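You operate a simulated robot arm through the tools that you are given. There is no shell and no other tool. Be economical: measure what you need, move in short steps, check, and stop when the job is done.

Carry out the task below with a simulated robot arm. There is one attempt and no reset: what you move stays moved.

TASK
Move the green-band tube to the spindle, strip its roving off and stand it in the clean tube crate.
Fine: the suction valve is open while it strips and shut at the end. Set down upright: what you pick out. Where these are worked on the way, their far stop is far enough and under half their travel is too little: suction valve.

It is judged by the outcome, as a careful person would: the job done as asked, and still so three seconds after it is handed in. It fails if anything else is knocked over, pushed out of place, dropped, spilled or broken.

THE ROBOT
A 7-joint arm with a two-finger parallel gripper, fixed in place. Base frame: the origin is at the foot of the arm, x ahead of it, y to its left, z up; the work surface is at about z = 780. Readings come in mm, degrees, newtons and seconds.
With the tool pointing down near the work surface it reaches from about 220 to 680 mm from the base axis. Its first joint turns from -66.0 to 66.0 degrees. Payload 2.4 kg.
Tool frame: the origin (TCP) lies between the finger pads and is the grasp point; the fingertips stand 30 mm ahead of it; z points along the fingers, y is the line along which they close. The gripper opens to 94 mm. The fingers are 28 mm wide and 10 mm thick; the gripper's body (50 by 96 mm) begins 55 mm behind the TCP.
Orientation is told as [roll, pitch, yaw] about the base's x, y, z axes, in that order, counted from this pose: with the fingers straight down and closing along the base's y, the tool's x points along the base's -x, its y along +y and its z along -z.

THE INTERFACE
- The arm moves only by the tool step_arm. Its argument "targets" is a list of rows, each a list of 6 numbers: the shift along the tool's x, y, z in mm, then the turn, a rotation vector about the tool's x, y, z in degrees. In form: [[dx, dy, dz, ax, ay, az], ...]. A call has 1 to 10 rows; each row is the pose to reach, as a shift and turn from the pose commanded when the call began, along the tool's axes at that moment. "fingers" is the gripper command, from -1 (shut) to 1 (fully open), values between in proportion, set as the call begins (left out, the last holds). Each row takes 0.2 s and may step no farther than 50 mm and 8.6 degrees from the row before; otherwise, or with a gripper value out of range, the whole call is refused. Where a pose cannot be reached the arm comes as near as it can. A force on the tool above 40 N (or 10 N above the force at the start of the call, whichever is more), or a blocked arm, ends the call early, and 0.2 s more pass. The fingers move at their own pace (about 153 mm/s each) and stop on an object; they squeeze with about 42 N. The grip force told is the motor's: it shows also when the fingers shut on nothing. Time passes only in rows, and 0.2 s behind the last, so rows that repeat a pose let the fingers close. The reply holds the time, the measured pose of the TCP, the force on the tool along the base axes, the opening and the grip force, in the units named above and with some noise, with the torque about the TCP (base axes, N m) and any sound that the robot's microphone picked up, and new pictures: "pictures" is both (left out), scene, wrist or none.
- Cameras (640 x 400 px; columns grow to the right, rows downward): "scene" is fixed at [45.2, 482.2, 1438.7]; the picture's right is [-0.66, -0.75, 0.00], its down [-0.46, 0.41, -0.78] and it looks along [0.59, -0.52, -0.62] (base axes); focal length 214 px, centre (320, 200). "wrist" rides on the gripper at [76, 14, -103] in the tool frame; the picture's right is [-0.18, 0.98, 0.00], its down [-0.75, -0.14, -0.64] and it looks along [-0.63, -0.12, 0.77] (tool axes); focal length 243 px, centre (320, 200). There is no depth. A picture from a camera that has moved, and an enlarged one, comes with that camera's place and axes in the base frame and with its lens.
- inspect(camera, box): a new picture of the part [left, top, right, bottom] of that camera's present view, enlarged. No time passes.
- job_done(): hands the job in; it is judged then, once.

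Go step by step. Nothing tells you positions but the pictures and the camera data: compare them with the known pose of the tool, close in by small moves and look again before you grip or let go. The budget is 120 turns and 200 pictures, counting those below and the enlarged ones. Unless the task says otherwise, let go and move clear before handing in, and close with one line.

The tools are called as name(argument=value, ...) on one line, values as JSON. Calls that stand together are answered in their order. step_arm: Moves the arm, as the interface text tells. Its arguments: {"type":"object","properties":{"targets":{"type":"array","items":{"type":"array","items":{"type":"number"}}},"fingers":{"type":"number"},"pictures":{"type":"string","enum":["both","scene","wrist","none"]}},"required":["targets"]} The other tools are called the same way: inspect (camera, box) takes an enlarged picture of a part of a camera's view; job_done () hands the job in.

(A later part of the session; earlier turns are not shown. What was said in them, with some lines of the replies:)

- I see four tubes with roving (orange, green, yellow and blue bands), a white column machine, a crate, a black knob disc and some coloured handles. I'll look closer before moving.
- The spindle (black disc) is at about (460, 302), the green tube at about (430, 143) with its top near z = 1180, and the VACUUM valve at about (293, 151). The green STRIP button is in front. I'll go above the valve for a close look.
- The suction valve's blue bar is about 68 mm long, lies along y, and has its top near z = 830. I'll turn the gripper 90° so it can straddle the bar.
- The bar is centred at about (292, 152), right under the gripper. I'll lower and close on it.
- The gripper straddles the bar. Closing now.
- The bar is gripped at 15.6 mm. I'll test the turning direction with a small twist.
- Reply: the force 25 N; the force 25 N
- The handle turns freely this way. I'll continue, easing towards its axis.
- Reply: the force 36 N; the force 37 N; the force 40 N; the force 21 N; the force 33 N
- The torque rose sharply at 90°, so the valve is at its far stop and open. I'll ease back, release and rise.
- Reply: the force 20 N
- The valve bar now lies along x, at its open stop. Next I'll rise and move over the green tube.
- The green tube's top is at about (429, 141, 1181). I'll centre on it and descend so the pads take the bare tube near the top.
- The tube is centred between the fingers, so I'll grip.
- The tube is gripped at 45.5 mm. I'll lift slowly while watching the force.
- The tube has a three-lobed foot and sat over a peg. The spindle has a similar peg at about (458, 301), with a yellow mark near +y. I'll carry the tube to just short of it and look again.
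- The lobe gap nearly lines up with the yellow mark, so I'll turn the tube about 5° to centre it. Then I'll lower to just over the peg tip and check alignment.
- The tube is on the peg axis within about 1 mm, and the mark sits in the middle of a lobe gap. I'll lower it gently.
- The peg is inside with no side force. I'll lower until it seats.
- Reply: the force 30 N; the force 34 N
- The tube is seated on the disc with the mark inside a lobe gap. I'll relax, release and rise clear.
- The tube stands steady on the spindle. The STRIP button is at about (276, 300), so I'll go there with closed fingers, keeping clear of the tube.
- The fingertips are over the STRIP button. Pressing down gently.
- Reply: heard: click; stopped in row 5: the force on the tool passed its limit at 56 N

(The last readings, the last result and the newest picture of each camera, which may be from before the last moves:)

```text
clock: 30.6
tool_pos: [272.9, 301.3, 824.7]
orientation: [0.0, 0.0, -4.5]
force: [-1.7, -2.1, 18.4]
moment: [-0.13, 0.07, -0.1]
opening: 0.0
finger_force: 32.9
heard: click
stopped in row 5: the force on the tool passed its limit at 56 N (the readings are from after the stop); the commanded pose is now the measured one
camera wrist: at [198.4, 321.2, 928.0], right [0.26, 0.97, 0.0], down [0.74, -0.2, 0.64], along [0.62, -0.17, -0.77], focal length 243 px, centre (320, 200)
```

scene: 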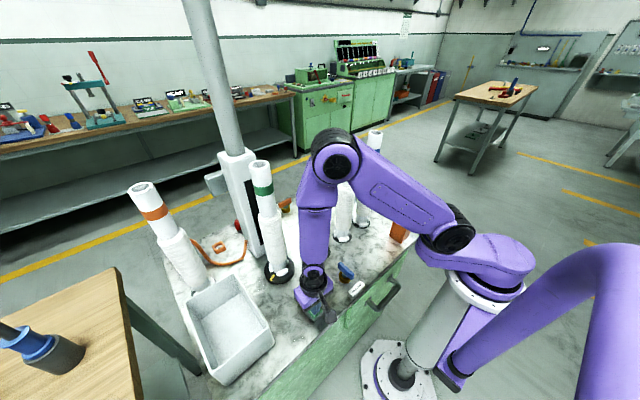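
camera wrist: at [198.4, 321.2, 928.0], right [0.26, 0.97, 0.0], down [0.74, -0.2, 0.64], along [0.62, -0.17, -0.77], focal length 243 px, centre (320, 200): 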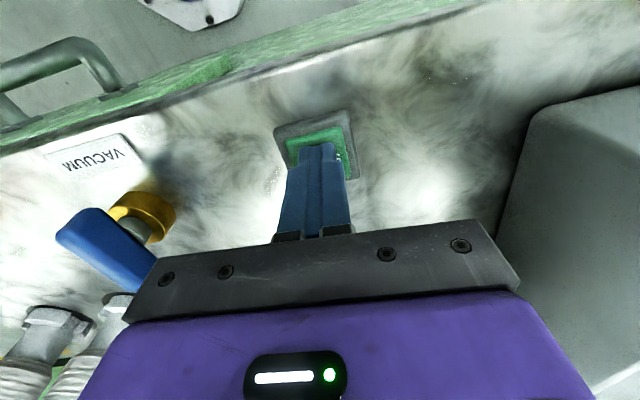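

A click was heard. I'll lift off, wait a moment and watch the tube.

step_arm(targets=[[0, 0, -20, 0, 0, 0], [0, 0, -60, 0, 0, 0], [0, 0, -60, 0, 0, 0], [0, 0, -60, 0, 0, 0], [0, 0, -60, 0, 0, 0]], pictures="none")

inspect(camera="scene", box=[220, 130, 360, 300])

```text
clock: 31.8
tool_pos: [273.4, 300.3, 884.1]
orientation: [0.0, 0.0, -4.5]
force: [0.3, -1.0, -0.7]
moment: [-0.02, 0.02, 0.01]
opening: 0.2
finger_force: 32.9
```

```text
2.35 times, centred on (290, 215) of scene
camera zoom: at [45.2, 482.2, 1438.7], right [-0.66, -0.75, 0.0], down [-0.46, 0.41, -0.78], along [0.59, -0.52, -0.62], focal length 505 px, centre (391, 165)
```

zoom: 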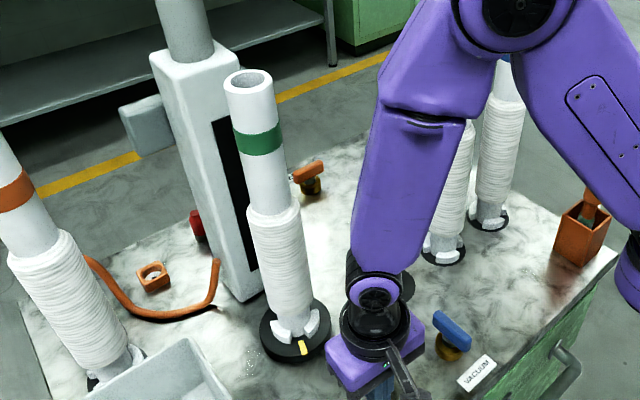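

The spindle is turning. I'll wait for it to finish.

step_arm(targets=[[0, 0, 0, 0, 0, 0], [0, 0, 0, 0, 0, 0], [0, 0, 0, 0, 0, 0], [0, 0, 0, 0, 0, 0], [0, 0, 0, 0, 0, 0], [0, 0, 0, 0, 0, 0], [0, 0, 0, 0, 0, 0], [0, 0, 0, 0, 0, 0], [0, 0, 0, 0, 0, 0], [0, 0, 0, 0, 0, 0]], pictures="none")

inspect(camera="scene", box=[220, 130, 360, 300])

```text
clock: 34.0
tool_pos: [273.1, 301.1, 883.4]
orientation: [0.0, 0.0, -4.5]
force: [0.1, -0.5, -0.4]
moment: [-0.01, -0.01, -0.02]
opening: 0.0
finger_force: 33.5
```

```text
2.35 times, centred on (290, 215) of scene
camera zoom: at [45.2, 482.2, 1438.7], right [-0.66, -0.75, 0.0], down [-0.46, 0.41, -0.78], along [0.59, -0.52, -0.62], focal length 505 px, centre (391, 165)
```

zoom: 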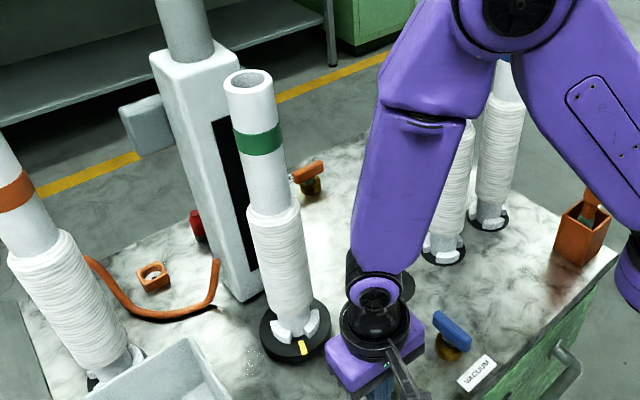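

inspect(camera="scene", box=[245, 150, 315, 290])

inspect(camera="wrist", box=[0, 60, 640, 300])

```text
2.86 times, centred on (280, 220) of scene
camera zoom: at [45.2, 482.2, 1438.7], right [-0.66, -0.75, 0.0], down [-0.46, 0.41, -0.78], along [0.59, -0.52, -0.62], focal length 613 px, centre (434, 143)
```

zoom: 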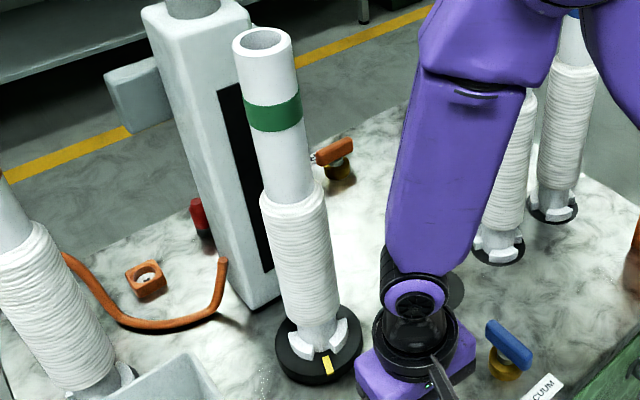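

```text
1.00 times, centred on (320, 180) of wrist (not enlarged: the box is as wide or as high as the picture)
camera zoom: at [198.7, 320.5, 987.4], right [0.26, 0.97, 0.0], down [0.74, -0.2, 0.64], along [0.62, -0.17, -0.77], focal length 243 px, centre (320, 220)
```

zoom: 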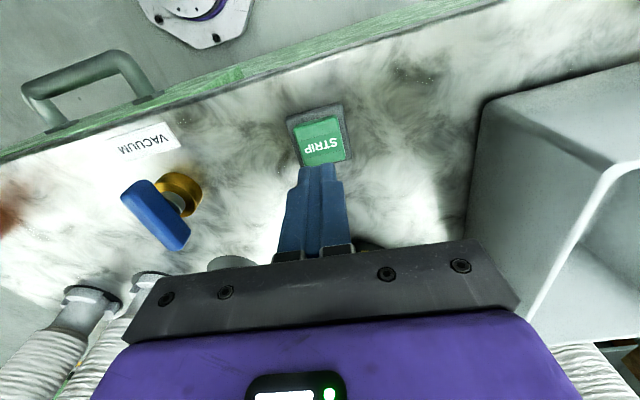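

The spindle turned only while the button was down and the roving is still on, so the button probably has to be held. I'll press again and hold.

step_arm(targets=[[0, 0, 30, 0, 0, 0], [0, 0, 50, 0, 0, 0], [0, 0, 55, 0, 0, 0], [0, 0, 57, 0, 0, 0], [0, 0, 58.5, 0, 0, 0], [0, 0, 60, 0, 0, 0], [0, 0, 60, 0, 0, 0], [0, 0, 60, 0, 0, 0], [0, 0, 60, 0, 0, 0]], pictures="none")

inspect(camera="scene", box=[220, 130, 360, 300])

```text
clock: 36.0
tool_pos: [272.0, 301.4, 825.0]
orientation: [-0.1, -0.1, -4.5]
force: [-7.8, -2.5, 24.5]
moment: [-0.11, 0.22, -0.02]
opening: 0.2
finger_force: 32.7
heard: click
```

```text
2.35 times, centred on (290, 215) of scene
camera zoom: at [44.8, 481.9, 1438.8], right [-0.66, -0.75, 0.0], down [-0.46, 0.41, -0.78], along [0.59, -0.52, -0.62], focal length 505 px, centre (391, 165)
```

zoom: 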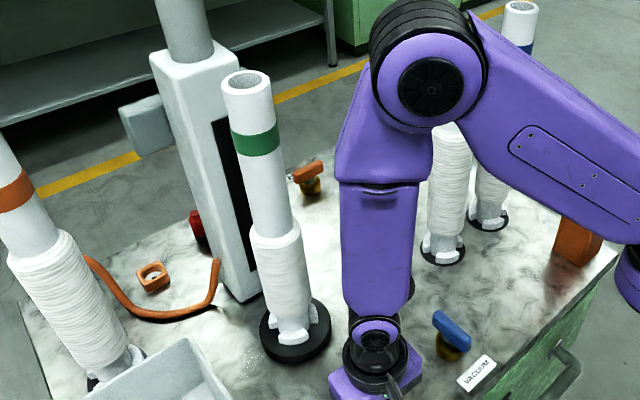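

It works: the roving is coming off while the button is held. I'll keep holding.

step_arm(targets=[[0, 0, 0, 0, 0, 0], [0, 0, 0, 0, 0, 0], [0, 0, 0, 0, 0, 0], [0, 0, 0, 0, 0, 0], [0, 0, 0, 0, 0, 0], [0, 0, 0, 0, 0, 0], [0, 0, 0, 0, 0, 0], [0, 0, 0, 0, 0, 0], [0, 0, 0, 0, 0, 0], [0, 0, 0, 0, 0, 0]], pictures="none")

inspect(camera="scene", box=[220, 130, 360, 300])

```text
clock: 38.2
tool_pos: [272.7, 300.7, 824.3]
orientation: [0.0, 0.1, -4.5]
force: [-8.4, -2.5, 28.8]
moment: [-0.09, 0.24, 0.03]
opening: 0.3
finger_force: 33.3
```

```text
2.35 times, centred on (290, 215) of scene
camera zoom: at [44.8, 481.9, 1438.8], right [-0.66, -0.75, 0.0], down [-0.46, 0.41, -0.78], along [0.59, -0.52, -0.62], focal length 505 px, centre (391, 165)
```

zoom: 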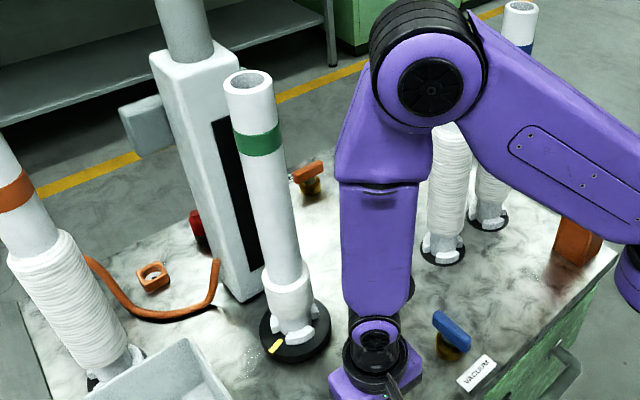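

Almost finished: only a little roving is left at the bottom. I'll hold on.

step_arm(targets=[[0, 0, 0, 0, 0, 0], [0, 0, 0, 0, 0, 0], [0, 0, 0, 0, 0, 0], [0, 0, 0, 0, 0, 0], [0, 0, 0, 0, 0, 0], [0, 0, 0, 0, 0, 0], [0, 0, 0, 0, 0, 0]], pictures="none")

inspect(camera="scene", box=[220, 130, 360, 300])

```text
clock: 39.8
tool_pos: [272.9, 301.3, 824.2]
orientation: [0.0, -0.1, -4.5]
force: [-5.0, -2.1, 29.8]
moment: [-0.08, 0.15, -0.03]
opening: 0.0
finger_force: 32.8
```

```text
2.35 times, centred on (290, 215) of scene
camera zoom: at [44.8, 481.9, 1438.8], right [-0.66, -0.75, 0.0], down [-0.46, 0.41, -0.78], along [0.59, -0.52, -0.62], focal length 505 px, centre (391, 165)
```

zoom: 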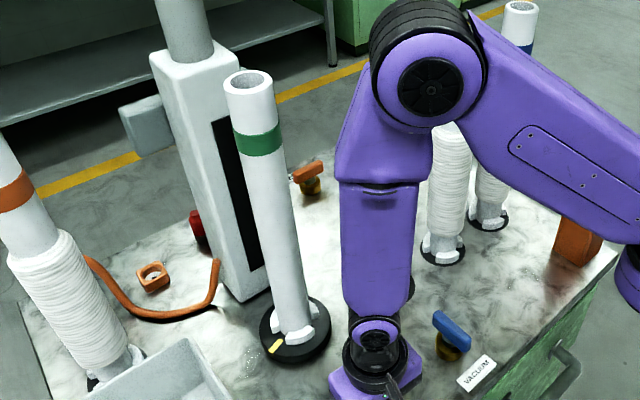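

step_arm(targets=[[0, 0, 0, 0, 0, 0], [0, 0, 0, 0, 0, 0], [0, 0, 0, 0, 0, 0]], pictures="none")

inspect(camera="scene", box=[250, 220, 320, 290])

```text
clock: 40.6
tool_pos: [273.9, 301.4, 824.0]
orientation: [0.0, 0.0, -4.5]
force: [-4.1, -2.5, 28.1]
moment: [-0.07, 0.17, 0.03]
opening: 0.0
finger_force: 32.5
```

```text
5.71 times, centred on (285, 255) of scene
camera zoom: at [44.8, 481.9, 1438.8], right [-0.66, -0.75, 0.0], down [-0.46, 0.41, -0.78], along [0.59, -0.52, -0.62], focal length 1226 px, centre (520, -114)
```

zoom: 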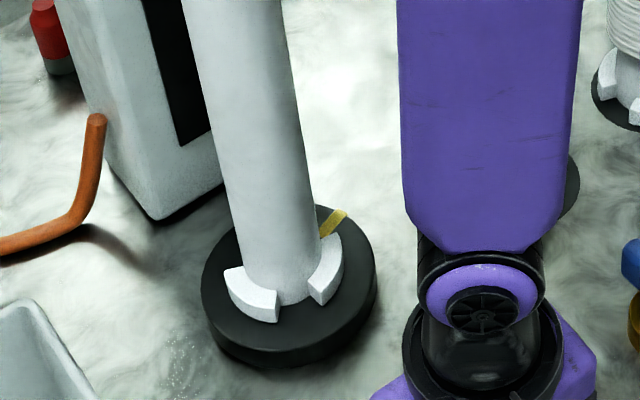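

The tube is stripped clean. I'll release the button and go over to the valve to shut it.

step_arm(targets=[[0, 0, -30, 0, 0, 0], [0, 0, -70, 0, 0, 0], [0, 0, -110, 0, 0, -2], [-9, -45, -110, 0, 0, -4.5], [-18, -90, -110, 0, 0, -4.5], [-28.7, -135, -110, 0, 0, -4.5], [-28.7, -148.7, -110, 0, 0, -4.5], [-28.7, -148.7, -110, 0, 0, -4.5]], fingers=0.6)

```text
clock: 42.4
tool_pos: [291.1, 151.7, 932.9]
orientation: [0.0, 0.1, 0.1]
force: [0.8, 0.1, 0.5]
moment: [0.0, 0.0, 0.02]
opening: 75.2
finger_force: 0.1
camera wrist: at [214.6, 166.4, 1036.4], right [0.18, 0.98, 0.0], down [0.75, -0.14, 0.64], along [0.63, -0.12, -0.77], focal length 243 px, centre (320, 200)
```

scene: 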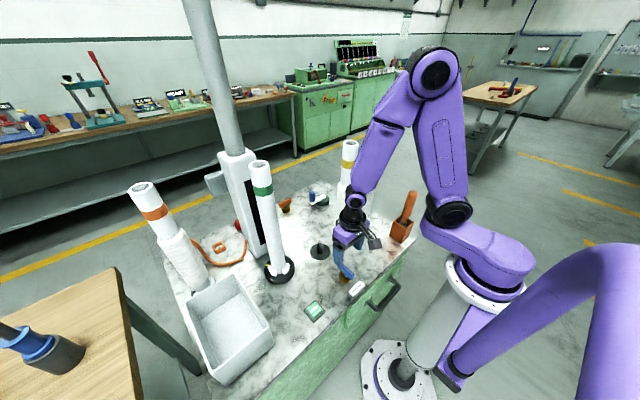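
wrist: 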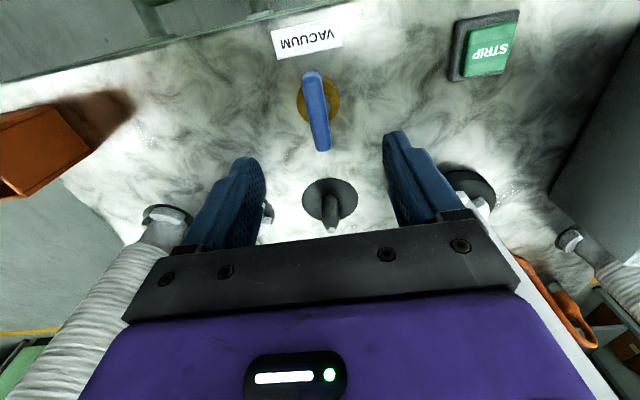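

I'm over the valve bar. I'll lower and grip.

step_arm(targets=[[0, 0, 40, 0, 0, 0], [0, 0, 75, 0, 0, 0], [0, 0, 90, 0, 0, 0]], pictures="none")

step_arm(targets=[[0, 0, 0, 0, 0, 0], [0, 0, 0, 0, 0, 0], [0, 0, 0, 0, 0, 0]], fingers=-1, pictures="wrist")

```text
clock: 43.2
tool_pos: [291.4, 150.7, 843.1]
orientation: [-0.1, 0.0, 0.1]
force: [0.2, -1.0, -0.3]
moment: [-0.01, 0.01, 0.04]
opening: 75.3
finger_force: 0.0
```

```text
clock: 44.0
tool_pos: [291.3, 150.9, 842.8]
orientation: [-0.3, 0.1, -0.2]
force: [6.8, -19.9, -9.6]
moment: [-0.15, -0.72, -0.02]
opening: 15.9
finger_force: 45.1
camera wrist: at [215.6, 164.7, 947.0], right [0.19, 0.98, 0.0], down [0.75, -0.14, 0.64], along [0.63, -0.12, -0.77], focal length 243 px, centre (320, 200)
```

wrist: 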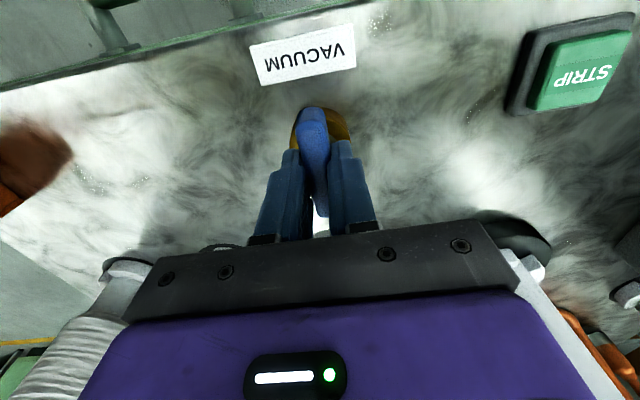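

step_arm(targets=[[0, -1, 0, 0, 0, 4], [0, -1, 0, 0, 0, 12], [0, -1, 0, 0, 0, 20], [0, -1, 0, 0, 0, 28]], pictures="none")

step_arm(targets=[[0, 0, 0, 0, 0, 6], [0, 0, 0, 0, 0, 14], [0, 0, 0, 0, 0, 22]], pictures="none")

```text
clock: 45.0
tool_pos: [291.8, 150.4, 843.1]
orientation: [0.2, 0.1, -28.3]
force: [10.4, -14.3, -21.2]
moment: [-0.11, 0.63, 0.01]
opening: 15.9
finger_force: 45.0
```

```text
clock: 45.8
tool_pos: [290.6, 150.5, 845.0]
orientation: [0.1, -0.2, -50.1]
force: [14.5, -6.7, -34.0]
moment: [-0.38, 0.08, 0.03]
opening: 16.3
finger_force: 44.9
```

step_arm(targets=[[-0.4, 0.5, 1, 0, 0, 3], [-0.4, 0.5, 1, 0, 0, 10], [-0.4, 0.5, 1, 0, 0, 18]], pictures="none")

step_arm(targets=[[0, 0.5, 0, 0, 0, 5], [0, 0.5, 0, 0, 0, 12], [0, 0.5, 0, 0, 0, 19]], pictures="none")

step_arm(targets=[[0, 0, 0, 0, 0, 3], [0, 0, 0, 0, 0, 6], [0, 0, 0, 0, 0, 8]], pictures="wrist")

```text
clock: 46.6
tool_pos: [291.8, 149.9, 844.6]
orientation: [0.1, 0.1, -68.0]
force: [10.3, 4.4, 37.4]
moment: [-0.18, 0.56, 0.06]
opening: 16.0
finger_force: 44.5
```

```text
clock: 47.4
tool_pos: [291.2, 150.6, 843.5]
orientation: [0.0, 0.1, -87.1]
force: [6.1, 11.8, 32.5]
moment: [0.14, 0.18, -0.03]
opening: 15.8
finger_force: 45.4
```

```text
clock: 48.2
tool_pos: [292.1, 150.2, 843.1]
orientation: [0.2, 0.2, -94.8]
force: [15.8, 0.9, 6.6]
moment: [0.25, -0.18, 1.63]
opening: 18.2
finger_force: 44.6
camera wrist: at [312.8, 225.3, 946.0], right [0.96, -0.27, 0.0], down [-0.21, -0.74, 0.64], along [-0.17, -0.62, -0.77], focal length 243 px, centre (320, 200)
```

wrist: 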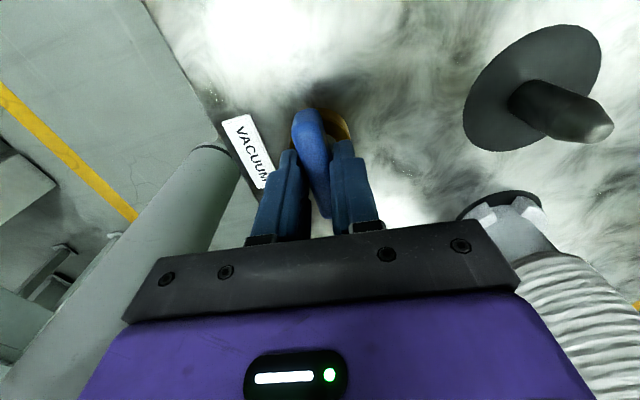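

The shut stop is reached, with torque rising at 90°. I'll ease back, release, rise straight up, then undo the yaw.

step_arm(targets=[[0, 0, 0, 0, 0, -4.5]], pictures="none")

step_arm(targets=[[0, 0, 0, 0, 0, 0], [0, 0, 0, 0, 0, 0], [0, 0, -40, 0, 0, 0], [0, 0, -85, 0, 0, 0], [0, 0, -130, 0, 0, -8], [0, 0, -175, 0, 0, -16], [0, 0, -220, 0, 0, -24], [0, 0, -265, 0, 0, -32], [0, 0, -310, 0, 0, -40], [0, 0, -355, 0, 0, -48]], fingers=0.6, pictures="scene")

inspect(camera="scene", box=[240, 220, 400, 320])

```text
clock: 48.6
tool_pos: [291.8, 150.4, 842.1]
orientation: [0.1, 0.1, -90.6]
force: [16.1, 0.8, -17.0]
moment: [0.51, -0.13, 1.02]
opening: 15.9
finger_force: 44.8
```

```text
clock: 50.8
tool_pos: [290.8, 150.1, 1198.8]
orientation: [0.0, 0.0, -42.4]
force: [0.1, -0.3, 0.2]
moment: [0.02, -0.01, -0.02]
opening: 75.5
finger_force: 0.0
```

scene: 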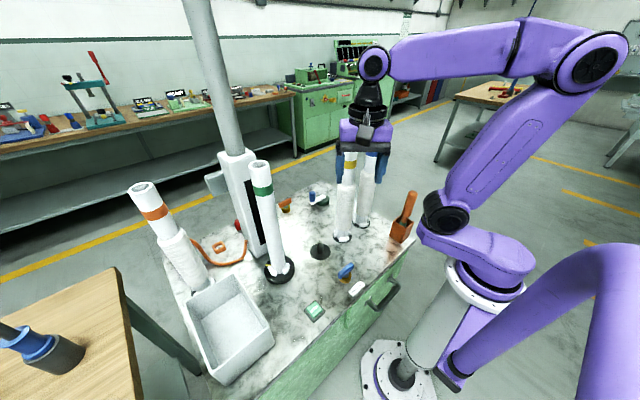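

```text
4.00 times, centred on (320, 270) of scene
camera zoom: at [45.2, 482.2, 1438.7], right [-0.66, -0.75, 0.0], down [-0.46, 0.41, -0.78], along [0.59, -0.52, -0.62], focal length 858 px, centre (320, -80)
```

zoom: 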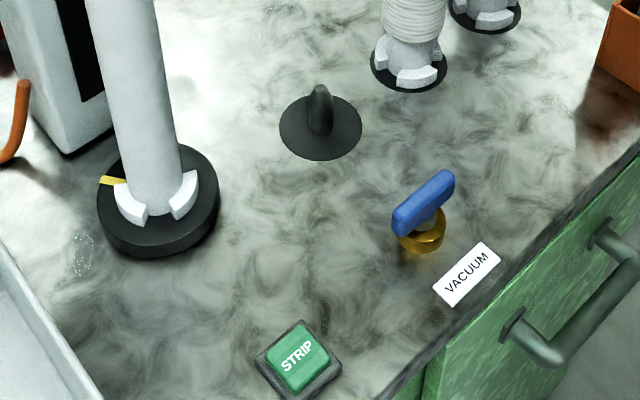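

The valve is shut and the spindle is still. Next I'll raise, undo the yaw, and go over the stripped tube.

step_arm(targets=[[0, 0, -20, 0, 0, -8.5], [0, 0, -40, 0, 0, -17], [0, 0, -60, 0, 0, -25.5], [0, 0, -75, 0, 0, -34], [0, 0, -75, 0, 0, -42.4], [0, 0, -75, 0, 0, -42.4]], fingers=1, pictures="none")

step_arm(targets=[[-25, 35, 0, 0, 0, 0], [-55, 70, 0, 0, 0, 0], [-85, 100, 0, 0, 0, 0], [-115, 130, 0, 0, 0, 0], [-145, 150, 0, 0, 0, 0], [-152, 150, 0, 0, 0, 0], [-152, 150, 0, 0, 0, 0]])

```text
clock: 52.2
tool_pos: [290.5, 148.7, 1273.7]
orientation: [0.0, 0.0, -0.1]
force: [-1.0, -0.1, 0.8]
moment: [0.0, 0.0, -0.01]
opening: 94.2
finger_force: 0.0
```

```text
clock: 53.8
tool_pos: [444.9, 300.0, 1274.3]
orientation: [0.0, 0.0, -0.1]
force: [0.0, 0.2, 0.2]
moment: [-0.03, 0.0, -0.01]
opening: 94.1
finger_force: 0.0
camera wrist: at [369.7, 314.6, 1377.4], right [0.19, 0.98, 0.0], down [0.75, -0.14, 0.64], along [0.63, -0.12, -0.77], focal length 243 px, centre (320, 200)
```

scene: 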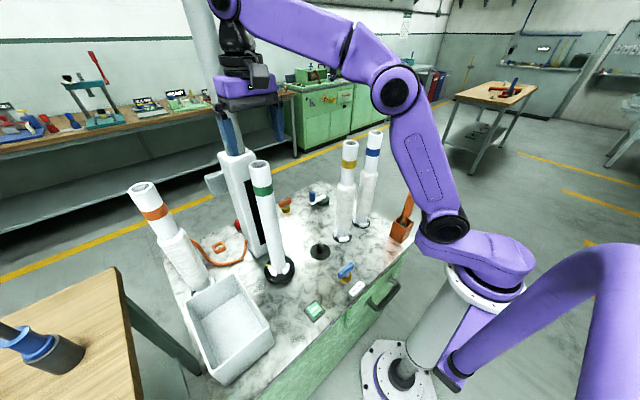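
wrist: 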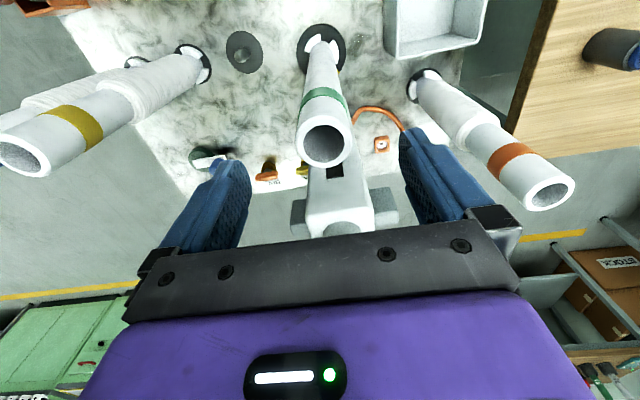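

The tube top is at about (460, 301, 1197). I'll centre, descend and grip as before.

step_arm(targets=[[-14.5, 0.8, 0, 0, 0, 0], [-14.5, 0.8, 30, 0, 0, 0], [-14.5, 0.8, 60, 0, 0, 0], [-14.5, 0.8, 90, 0, 0, 0], [-14.5, 0.8, 110, 0, 0, 0]], pictures="wrist")

step_arm(targets=[[0, 0, 0, 0, 0, 0], [0, 0, 0, 0, 0, 0], [0, 0, 0, 0, 0, 0]], fingers=-1, pictures="none")

```text
clock: 55.0
tool_pos: [459.5, 299.9, 1162.7]
orientation: [0.0, 0.0, -0.2]
force: [-0.4, 0.7, -0.8]
moment: [0.04, 0.03, 0.02]
opening: 94.1
finger_force: 0.0
camera wrist: at [383.1, 315.2, 1266.0], right [0.19, 0.98, 0.0], down [0.75, -0.14, 0.64], along [0.63, -0.12, -0.77], focal length 243 px, centre (320, 200)
```

wrist: 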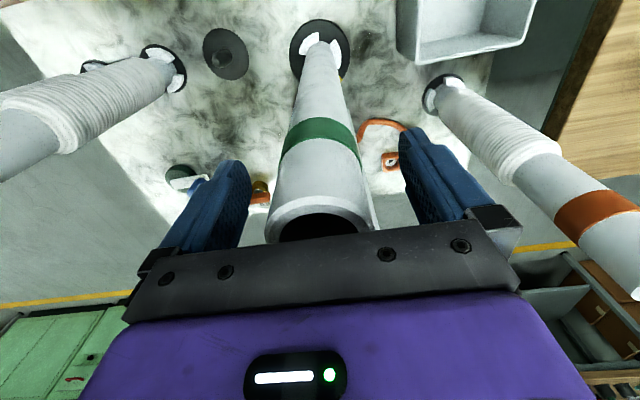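

```text
clock: 55.8
tool_pos: [458.9, 301.0, 1162.7]
orientation: [0.1, 0.0, -0.1]
force: [0.3, 0.3, 0.5]
moment: [0.03, 0.0, 0.0]
opening: 45.4
finger_force: 41.5
```

step_arm(targets=[[0, 0, -10, 0, 0, 0], [0, 0, -25, 0, 0, 0], [0, 0, -50, 0, 0, 0], [0, 0, -80, 0, 0, 0], [0, 0, -110, 0, 0, 0], [0, 0, -135, 0, 0, 0]])

inspect(camera="scene", box=[160, 200, 320, 390])

```text
clock: 57.2
tool_pos: [460.3, 302.0, 1284.8]
orientation: [-0.1, 0.1, -0.1]
force: [-0.5, 0.5, -1.6]
moment: [0.03, 0.03, 0.01]
opening: 45.5
finger_force: 41.7
out of reach, approached as far as the arm can: row 6
camera wrist: at [384.4, 316.4, 1388.9], right [0.19, 0.98, 0.0], down [0.75, -0.14, 0.64], along [0.63, -0.12, -0.77], focal length 243 px, centre (320, 200)
```

scene: 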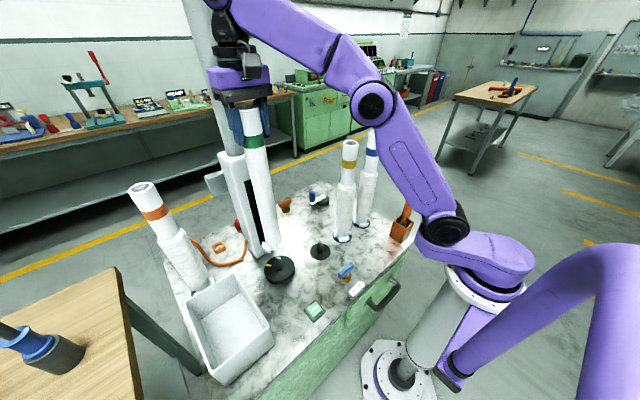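
wrist: 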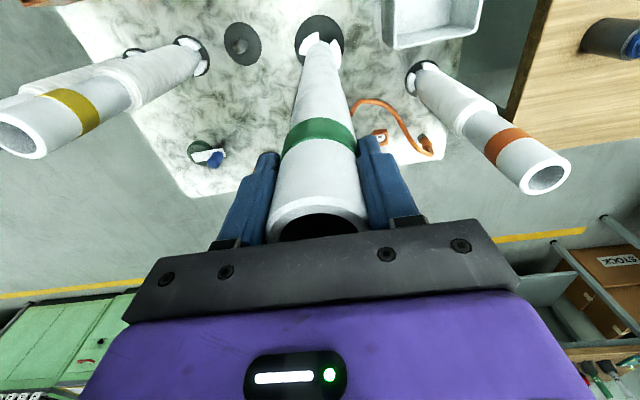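

```text
2.11 times, centred on (240, 295) of scene
camera zoom: at [45.2, 482.2, 1438.7], right [-0.66, -0.75, 0.0], down [-0.46, 0.41, -0.78], along [0.59, -0.52, -0.62], focal length 452 px, centre (488, 0)
```

zoom: 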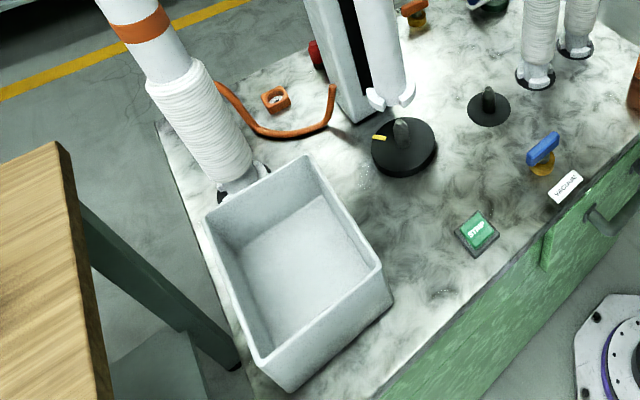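

The arm is at its height limit here, so the tube can't go over the crate centre upright. I'll lower a bit and swing round to the crate's near corner at constant radius, staying above its rim (about z = 880).

step_arm(targets=[[0, 0, 15, 0, 0, 0], [0, 0, 20, 0, 0, 0]], pictures="none")

```text
clock: 57.8
tool_pos: [458.8, 302.9, 1267.2]
orientation: [0.0, 0.1, -0.2]
force: [-0.3, 0.3, -2.5]
moment: [-0.04, -0.05, -0.01]
opening: 45.1
finger_force: 42.7
```

step_arm(targets=[[21, 24, 0, 0, 0, 0], [42, 48, -4, 0, 0, 0], [64, 73, -6, 0, 0, 0], [87, 97, -6, 0, 0, 0], [87, 97, -6, 0, 0, 0]])

inspect(camera="scene", box=[160, 150, 320, 390])

```text
clock: 59.0
tool_pos: [370.8, 398.4, 1274.1]
orientation: [0.0, 0.1, -0.1]
force: [0.2, -0.4, -2.7]
moment: [0.0, 0.03, 0.02]
opening: 45.5
finger_force: 41.7
camera wrist: at [295.5, 412.9, 1376.7], right [0.19, 0.98, 0.0], down [0.75, -0.14, 0.64], along [0.63, -0.12, -0.77], focal length 243 px, centre (320, 200)
```

scene: 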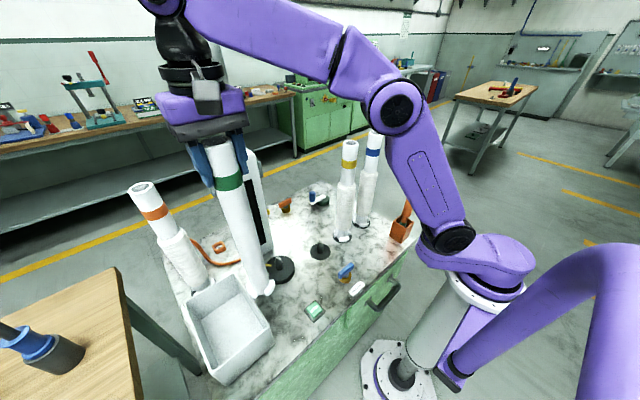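
wrist: 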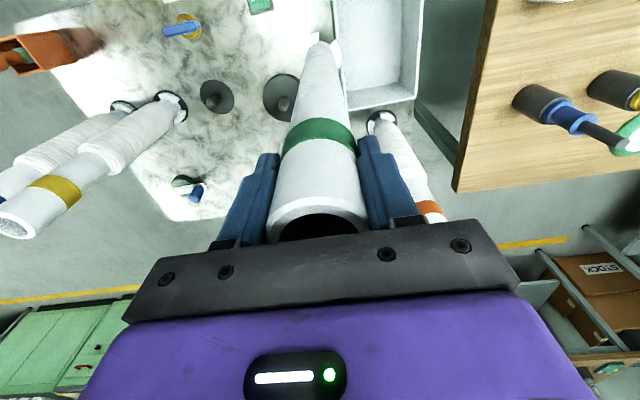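

```text
1.67 times, centred on (240, 270) of scene
camera zoom: at [45.2, 482.2, 1438.7], right [-0.66, -0.75, 0.0], down [-0.46, 0.41, -0.78], along [0.59, -0.52, -0.62], focal length 358 px, centre (453, 83)
```

zoom: 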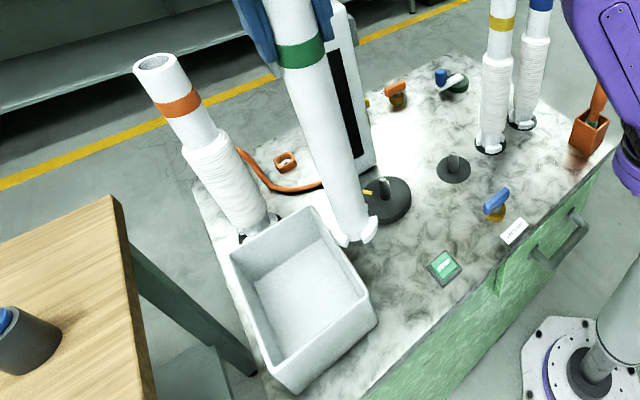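

The crate's near wall is at y ≈ 430 and its interior is roughly x 293–476, y 433–558. I'll swing on over the crate's near corner.

step_arm(targets=[[18, 15, 0, 0, 0, 0], [36, 30, 0, 0, 0, 0], [54, 45, 0, 0, 0, 0], [54, 45, 0, 0, 0, 0]])

inspect(camera="scene", box=[160, 200, 320, 390])

```text
clock: 60.0
tool_pos: [317.7, 444.1, 1272.7]
orientation: [0.0, 0.0, 0.0]
force: [-0.2, -0.2, -2.0]
moment: [-0.03, -0.01, 0.01]
opening: 45.5
finger_force: 42.0
camera wrist: at [241.8, 457.7, 1375.8], right [0.19, 0.98, 0.0], down [0.75, -0.14, 0.64], along [0.63, -0.12, -0.77], focal length 243 px, centre (320, 200)
```

scene: 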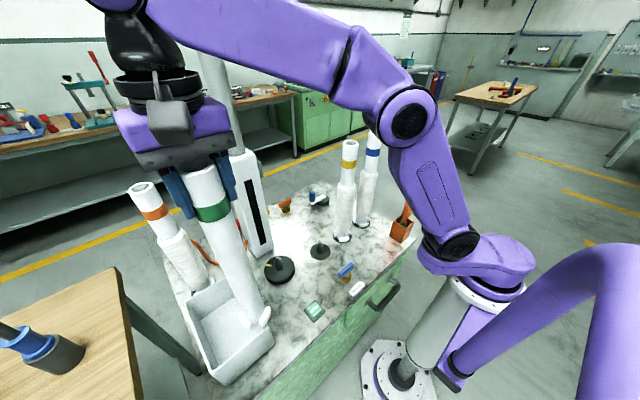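
wrist: 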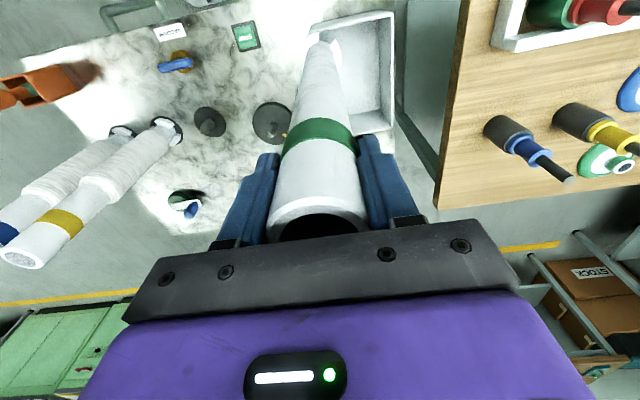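

```text
2.11 times, centred on (240, 295) of scene
camera zoom: at [45.2, 482.2, 1438.7], right [-0.66, -0.75, 0.0], down [-0.46, 0.41, -0.78], along [0.59, -0.52, -0.62], focal length 452 px, centre (488, 0)
```

zoom: 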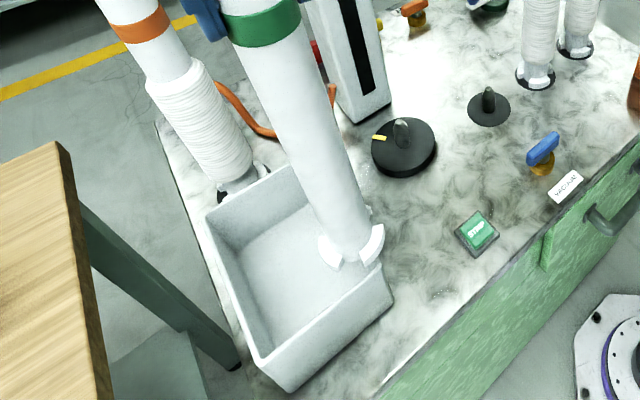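

I'll tilt the tube about 7.5° so its foot swings out over the crate floor. It gets straightened lower down, where the reach allows.

step_arm(targets=[[-1, 2, 0, -1.5, -1.1, 0], [-2, 4, 0, -3, -2.2, 0], [-3, 6, 0, -4.5, -3.3, 0], [-4.3, 8, 0, -6.05, -4.45, 0], [-4.3, 8, 0, -6.05, -4.45, 0]])

inspect(camera="scene", box=[160, 200, 320, 390])

```text
clock: 61.2
tool_pos: [320.6, 450.8, 1273.0]
orientation: [6.2, -4.5, -0.3]
force: [0.3, -0.2, -2.7]
moment: [-0.05, 0.04, 0.0]
opening: 45.0
finger_force: 42.4
camera wrist: at [237.6, 454.8, 1370.0], right [0.18, 0.98, 0.12], down [0.7, -0.21, 0.68], along [0.69, -0.04, -0.72], focal length 243 px, centre (320, 200)
```

scene: 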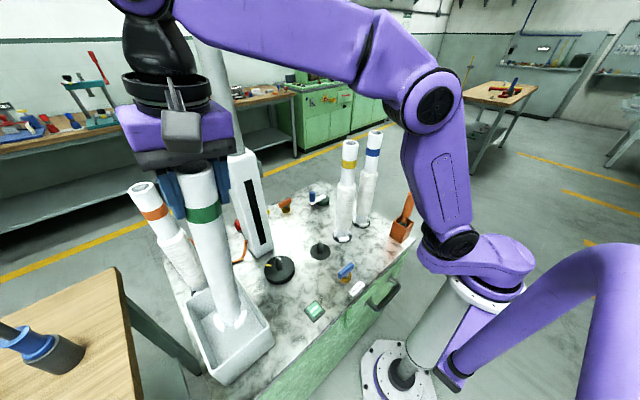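
wrist: 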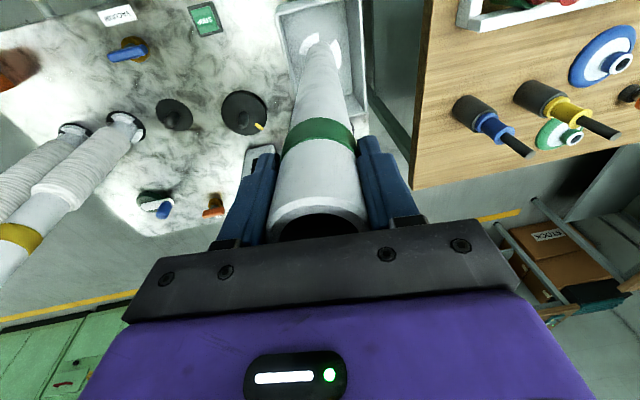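

```text
2.11 times, centred on (240, 295) of scene
camera zoom: at [45.2, 482.2, 1438.7], right [-0.66, -0.75, 0.0], down [-0.46, 0.41, -0.78], along [0.59, -0.52, -0.62], focal length 452 px, centre (488, 0)
```

zoom: 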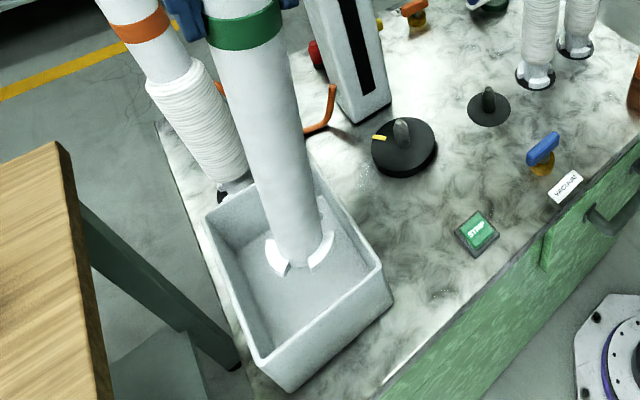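

The foot is over the crate floor at about (349, 489). I'll lower 60 mm straight down, still tilted.

step_arm(targets=[[1.55, -2.1, 19.8, 0, 0, 0], [3.1, -4.2, 39.7, 0, 0, 0], [4.66, -6.33, 59.5, 0, 0, 0], [4.66, -6.33, 59.5, 0, 0, 0]], pictures="none")

inspect(camera="scene", box=[160, 200, 320, 390])

```text
clock: 62.2
tool_pos: [321.2, 450.3, 1210.5]
orientation: [6.2, -4.4, -0.3]
force: [-0.1, 0.1, -2.0]
moment: [-0.02, 0.04, -0.02]
opening: 45.2
finger_force: 41.8
```

```text
2.11 times, centred on (240, 295) of scene
camera zoom: at [45.2, 482.2, 1438.7], right [-0.66, -0.75, 0.0], down [-0.46, 0.41, -0.78], along [0.59, -0.52, -0.62], focal length 452 px, centre (488, 0)
```

zoom: 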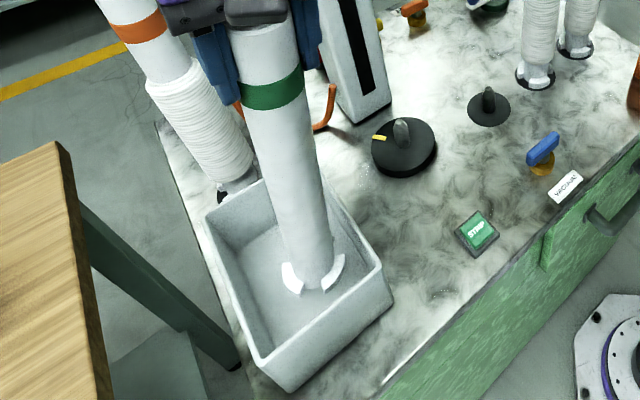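

The foot is inside. I'll straighten now, keeping the foot about in place while moving the top outwards and lowering a little.

step_arm(targets=[[1.9, -2.6, 24.8, 0, 0, 0], [-5.3, 5.2, 26.1, 1.5, 1.1, 0], [-12.5, 13, 27.7, 3, 2.2, 0], [-19.8, 24.5, 29.4, 4.5, 3.3, 0], [-27, 36.1, 31.2, 6.05, 4.45, 0], [-27, 36.1, 31.2, 6.05, 4.45, 0]])

inspect(camera="scene", box=[160, 200, 320, 390])

```text
clock: 63.6
tool_pos: [350.8, 489.9, 1185.6]
orientation: [0.0, 0.0, 0.0]
force: [-0.1, 0.5, -2.7]
moment: [0.0, 0.01, 0.03]
opening: 45.3
finger_force: 41.6
camera wrist: at [274.3, 504.3, 1289.0], right [0.19, 0.98, 0.0], down [0.75, -0.14, 0.64], along [0.63, -0.12, -0.77], focal length 243 px, centre (320, 200)
```

scene: 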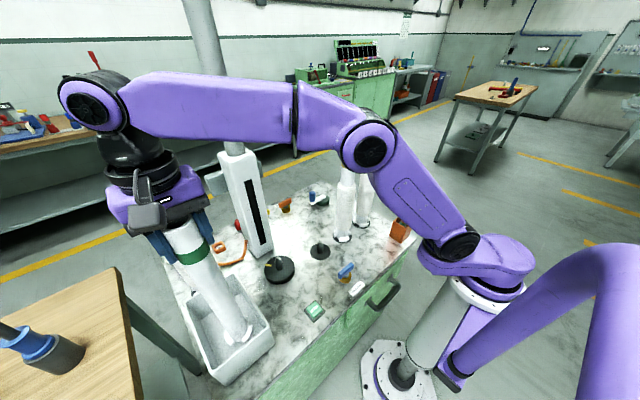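
wrist: 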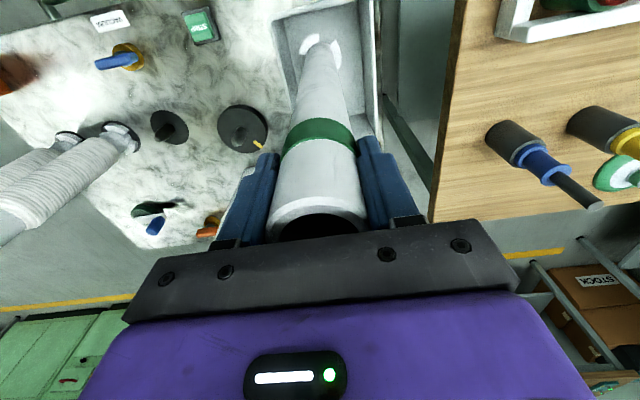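

```text
2.11 times, centred on (240, 295) of scene
camera zoom: at [45.2, 482.2, 1438.7], right [-0.66, -0.75, 0.0], down [-0.46, 0.41, -0.78], along [0.59, -0.52, -0.62], focal length 452 px, centre (488, 0)
```

zoom: 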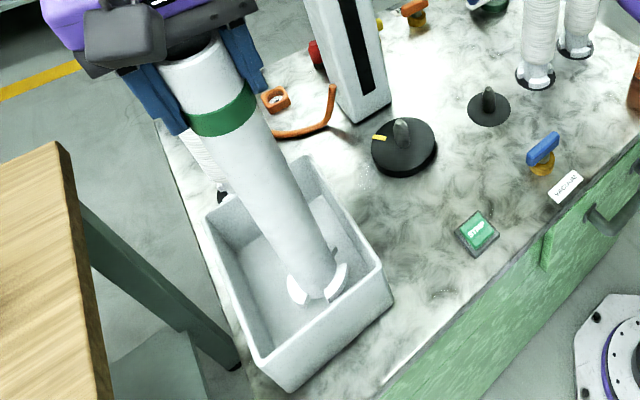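

The tube is upright inside the crate with clear margins, so I'll lower it to the floor.

step_arm(targets=[[0, 0, 10, 0, 0, 0], [0, 0, 20, 0, 0, 0], [0, 0, 28, 0, 0, 0], [0, 0, 31, 0, 0, 0]], pictures="none")

step_arm(targets=[[0, 0, 2, 0, 0, 0], [0, 0, 4, 0, 0, 0]], pictures="none")

inspect(camera="scene", box=[160, 200, 320, 390])

```text
clock: 64.6
tool_pos: [351.5, 489.3, 1155.4]
orientation: [0.0, -0.1, 0.0]
force: [0.6, -0.5, -1.3]
moment: [0.01, 0.01, 0.0]
opening: 45.3
finger_force: 41.9
```

```text
clock: 65.2
tool_pos: [350.4, 489.5, 1152.5]
orientation: [0.0, 0.0, -0.1]
force: [-0.4, 0.4, -1.9]
moment: [-0.02, 0.03, 0.01]
opening: 45.4
finger_force: 41.8
```

```text
2.11 times, centred on (240, 295) of scene
camera zoom: at [45.2, 482.2, 1438.7], right [-0.66, -0.75, 0.0], down [-0.46, 0.41, -0.78], along [0.59, -0.52, -0.62], focal length 452 px, centre (488, 0)
```

zoom: 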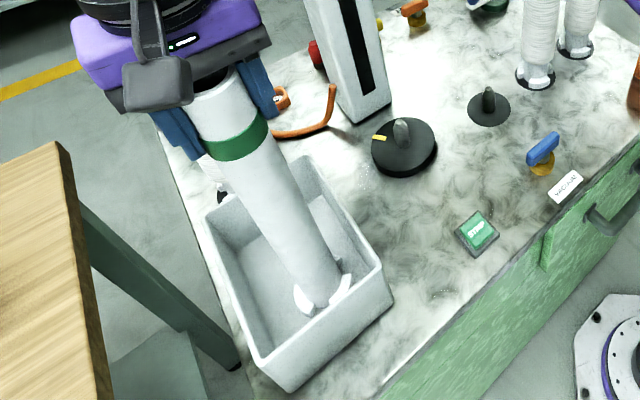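

step_arm(targets=[[0, 0, 1.5, 0, 0, 0], [0, 0, 3, 0, 0, 0], [0, 0, 4, 0, 0, 0]], pictures="none")

step_arm(targets=[[0, 0, 1, 0, 0, 0], [0, 0, 2, 0, 0, 0]], pictures="none")

```text
clock: 66.0
tool_pos: [351.2, 490.5, 1148.4]
orientation: [0.0, 0.0, -0.1]
force: [0.2, 0.1, -2.6]
moment: [-0.01, -0.02, -0.01]
opening: 45.4
finger_force: 41.7
```

```text
clock: 66.6
tool_pos: [351.2, 490.7, 1147.7]
orientation: [0.2, -0.1, 0.0]
force: [-2.0, -2.3, 20.5]
moment: [-1.09, 0.88, 0.14]
opening: 45.2
finger_force: 42.2
```

Contact with the floor is felt. I'll relax 1 mm, release, and look before leaving.

step_arm(targets=[[0, 0, -1, 0, 0, 0], [0, 0, -1, 0, 0, 0]], pictures="none")

step_arm(targets=[[0, 0, 0, 0, 0, 0], [0, 0, 0, 0, 0, 0], [0, 0, 0, 0, 0, 0]], fingers=1)

```text
clock: 67.2
tool_pos: [351.1, 490.3, 1146.3]
orientation: [0.1, -0.2, -0.1]
force: [-0.3, -1.1, 18.7]
moment: [-0.38, 0.37, 0.09]
opening: 45.7
finger_force: 42.2
```

```text
clock: 68.0
tool_pos: [351.8, 489.4, 1147.6]
orientation: [0.0, 0.1, -0.1]
force: [-0.2, -0.7, -0.6]
moment: [0.02, 0.02, 0.0]
opening: 94.1
finger_force: 0.0
camera wrist: at [275.4, 505.0, 1249.9], right [0.19, 0.98, 0.0], down [0.75, -0.14, 0.64], along [0.63, -0.12, -0.77], focal length 243 px, centre (320, 200)
```

scene: 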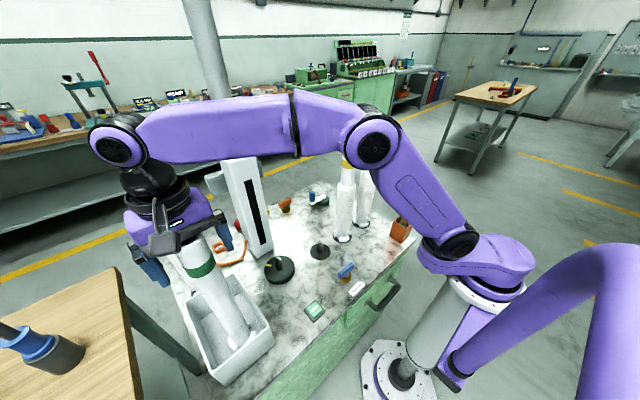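
wrist: 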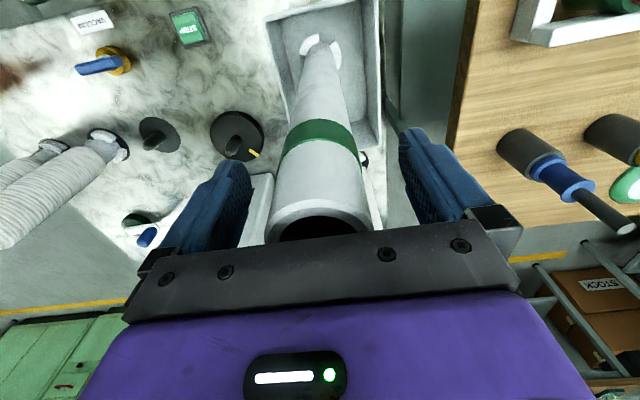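

The tube stands on its own. I'll rise a little, then withdraw along −x with the fingers passing either side of it.

step_arm(targets=[[0, 0, -12, 0, 0, 0], [0, 0, -25, 0, 0, 0], [20, 0, -30, 0, 0, 0], [45, 0, -40, 0, 0, 0], [70, 0, -55, 0, 0, 0], [95, 0, -80, 0, 0, 0], [100, -40, -110, 0, 0, 0], [100, -80, -130, 0, 0, 0]])

inspect(camera="scene", box=[130, 150, 420, 390])

```text
refused: row 7 steps farther than a row can; nothing moved
```

```text
1.67 times, centred on (275, 270) of scene
camera zoom: at [45.2, 482.2, 1438.7], right [-0.66, -0.75, 0.0], down [-0.46, 0.41, -0.78], along [0.59, -0.52, -0.62], focal length 358 px, centre (395, 83)
```

zoom: 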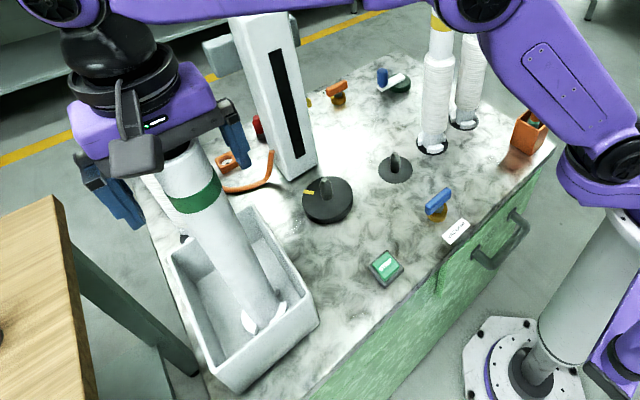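

step_arm(targets=[[0, 0, -12, 0, 0, 0], [0, 0, -25, 0, 0, 0], [20, 0, -30, 0, 0, 0], [45, 0, -40, 0, 0, 0], [70, 0, -55, 0, 0, 0], [95, 0, -75, 0, 0, 0], [100, -30, -100, 0, 0, 0], [100, -65, -120, 0, 0, 0]])

inspect(camera="scene", box=[100, 150, 420, 390])

```text
clock: 69.8
tool_pos: [250.5, 424.7, 1267.5]
orientation: [-0.1, 0.0, -0.1]
force: [0.9, -0.5, 0.3]
moment: [-0.03, -0.02, 0.05]
opening: 94.1
finger_force: 0.1
camera wrist: at [174.3, 439.6, 1369.9], right [0.19, 0.98, 0.0], down [0.75, -0.14, 0.64], along [0.63, -0.12, -0.77], focal length 243 px, centre (320, 200)
```

scene: 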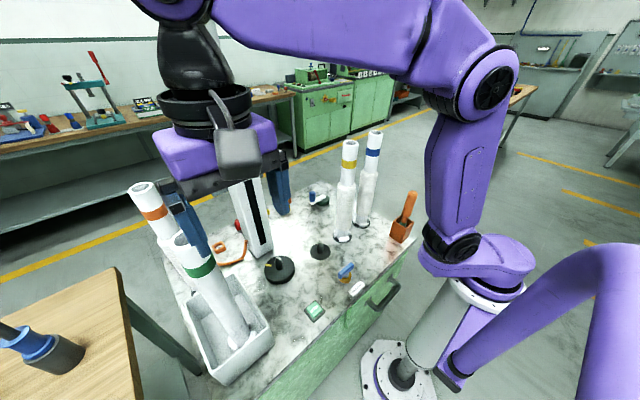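
wrist: 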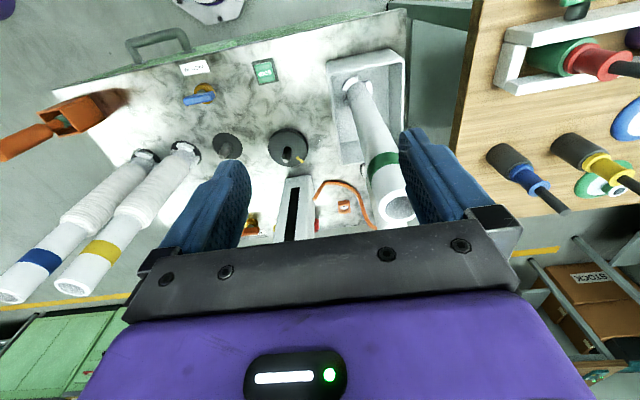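

```text
1.67 times, centred on (260, 270) of scene
camera zoom: at [45.2, 482.2, 1438.7], right [-0.66, -0.75, 0.0], down [-0.46, 0.41, -0.78], along [0.59, -0.52, -0.62], focal length 358 px, centre (420, 83)
```

zoom: 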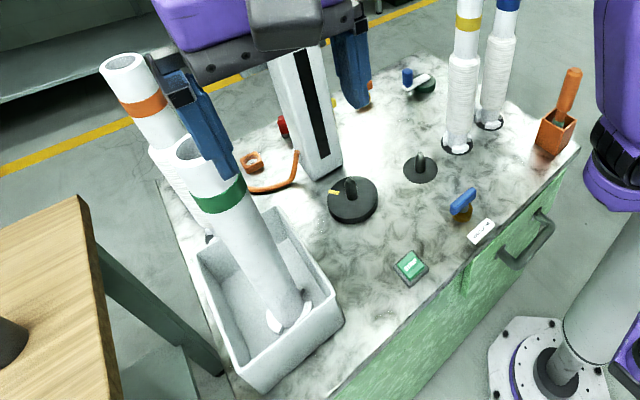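

The stripped green-band tube stands upright in the crate, the suction valve is shut, everything else is in place and the arm is clear. I'll hand in.

job_done()

```text
The job is handed in.
```

The green-band tube was stripped on the spindle with the suction valve open and now stands upright in the crate; the valve is shut again and nothing else was moved.
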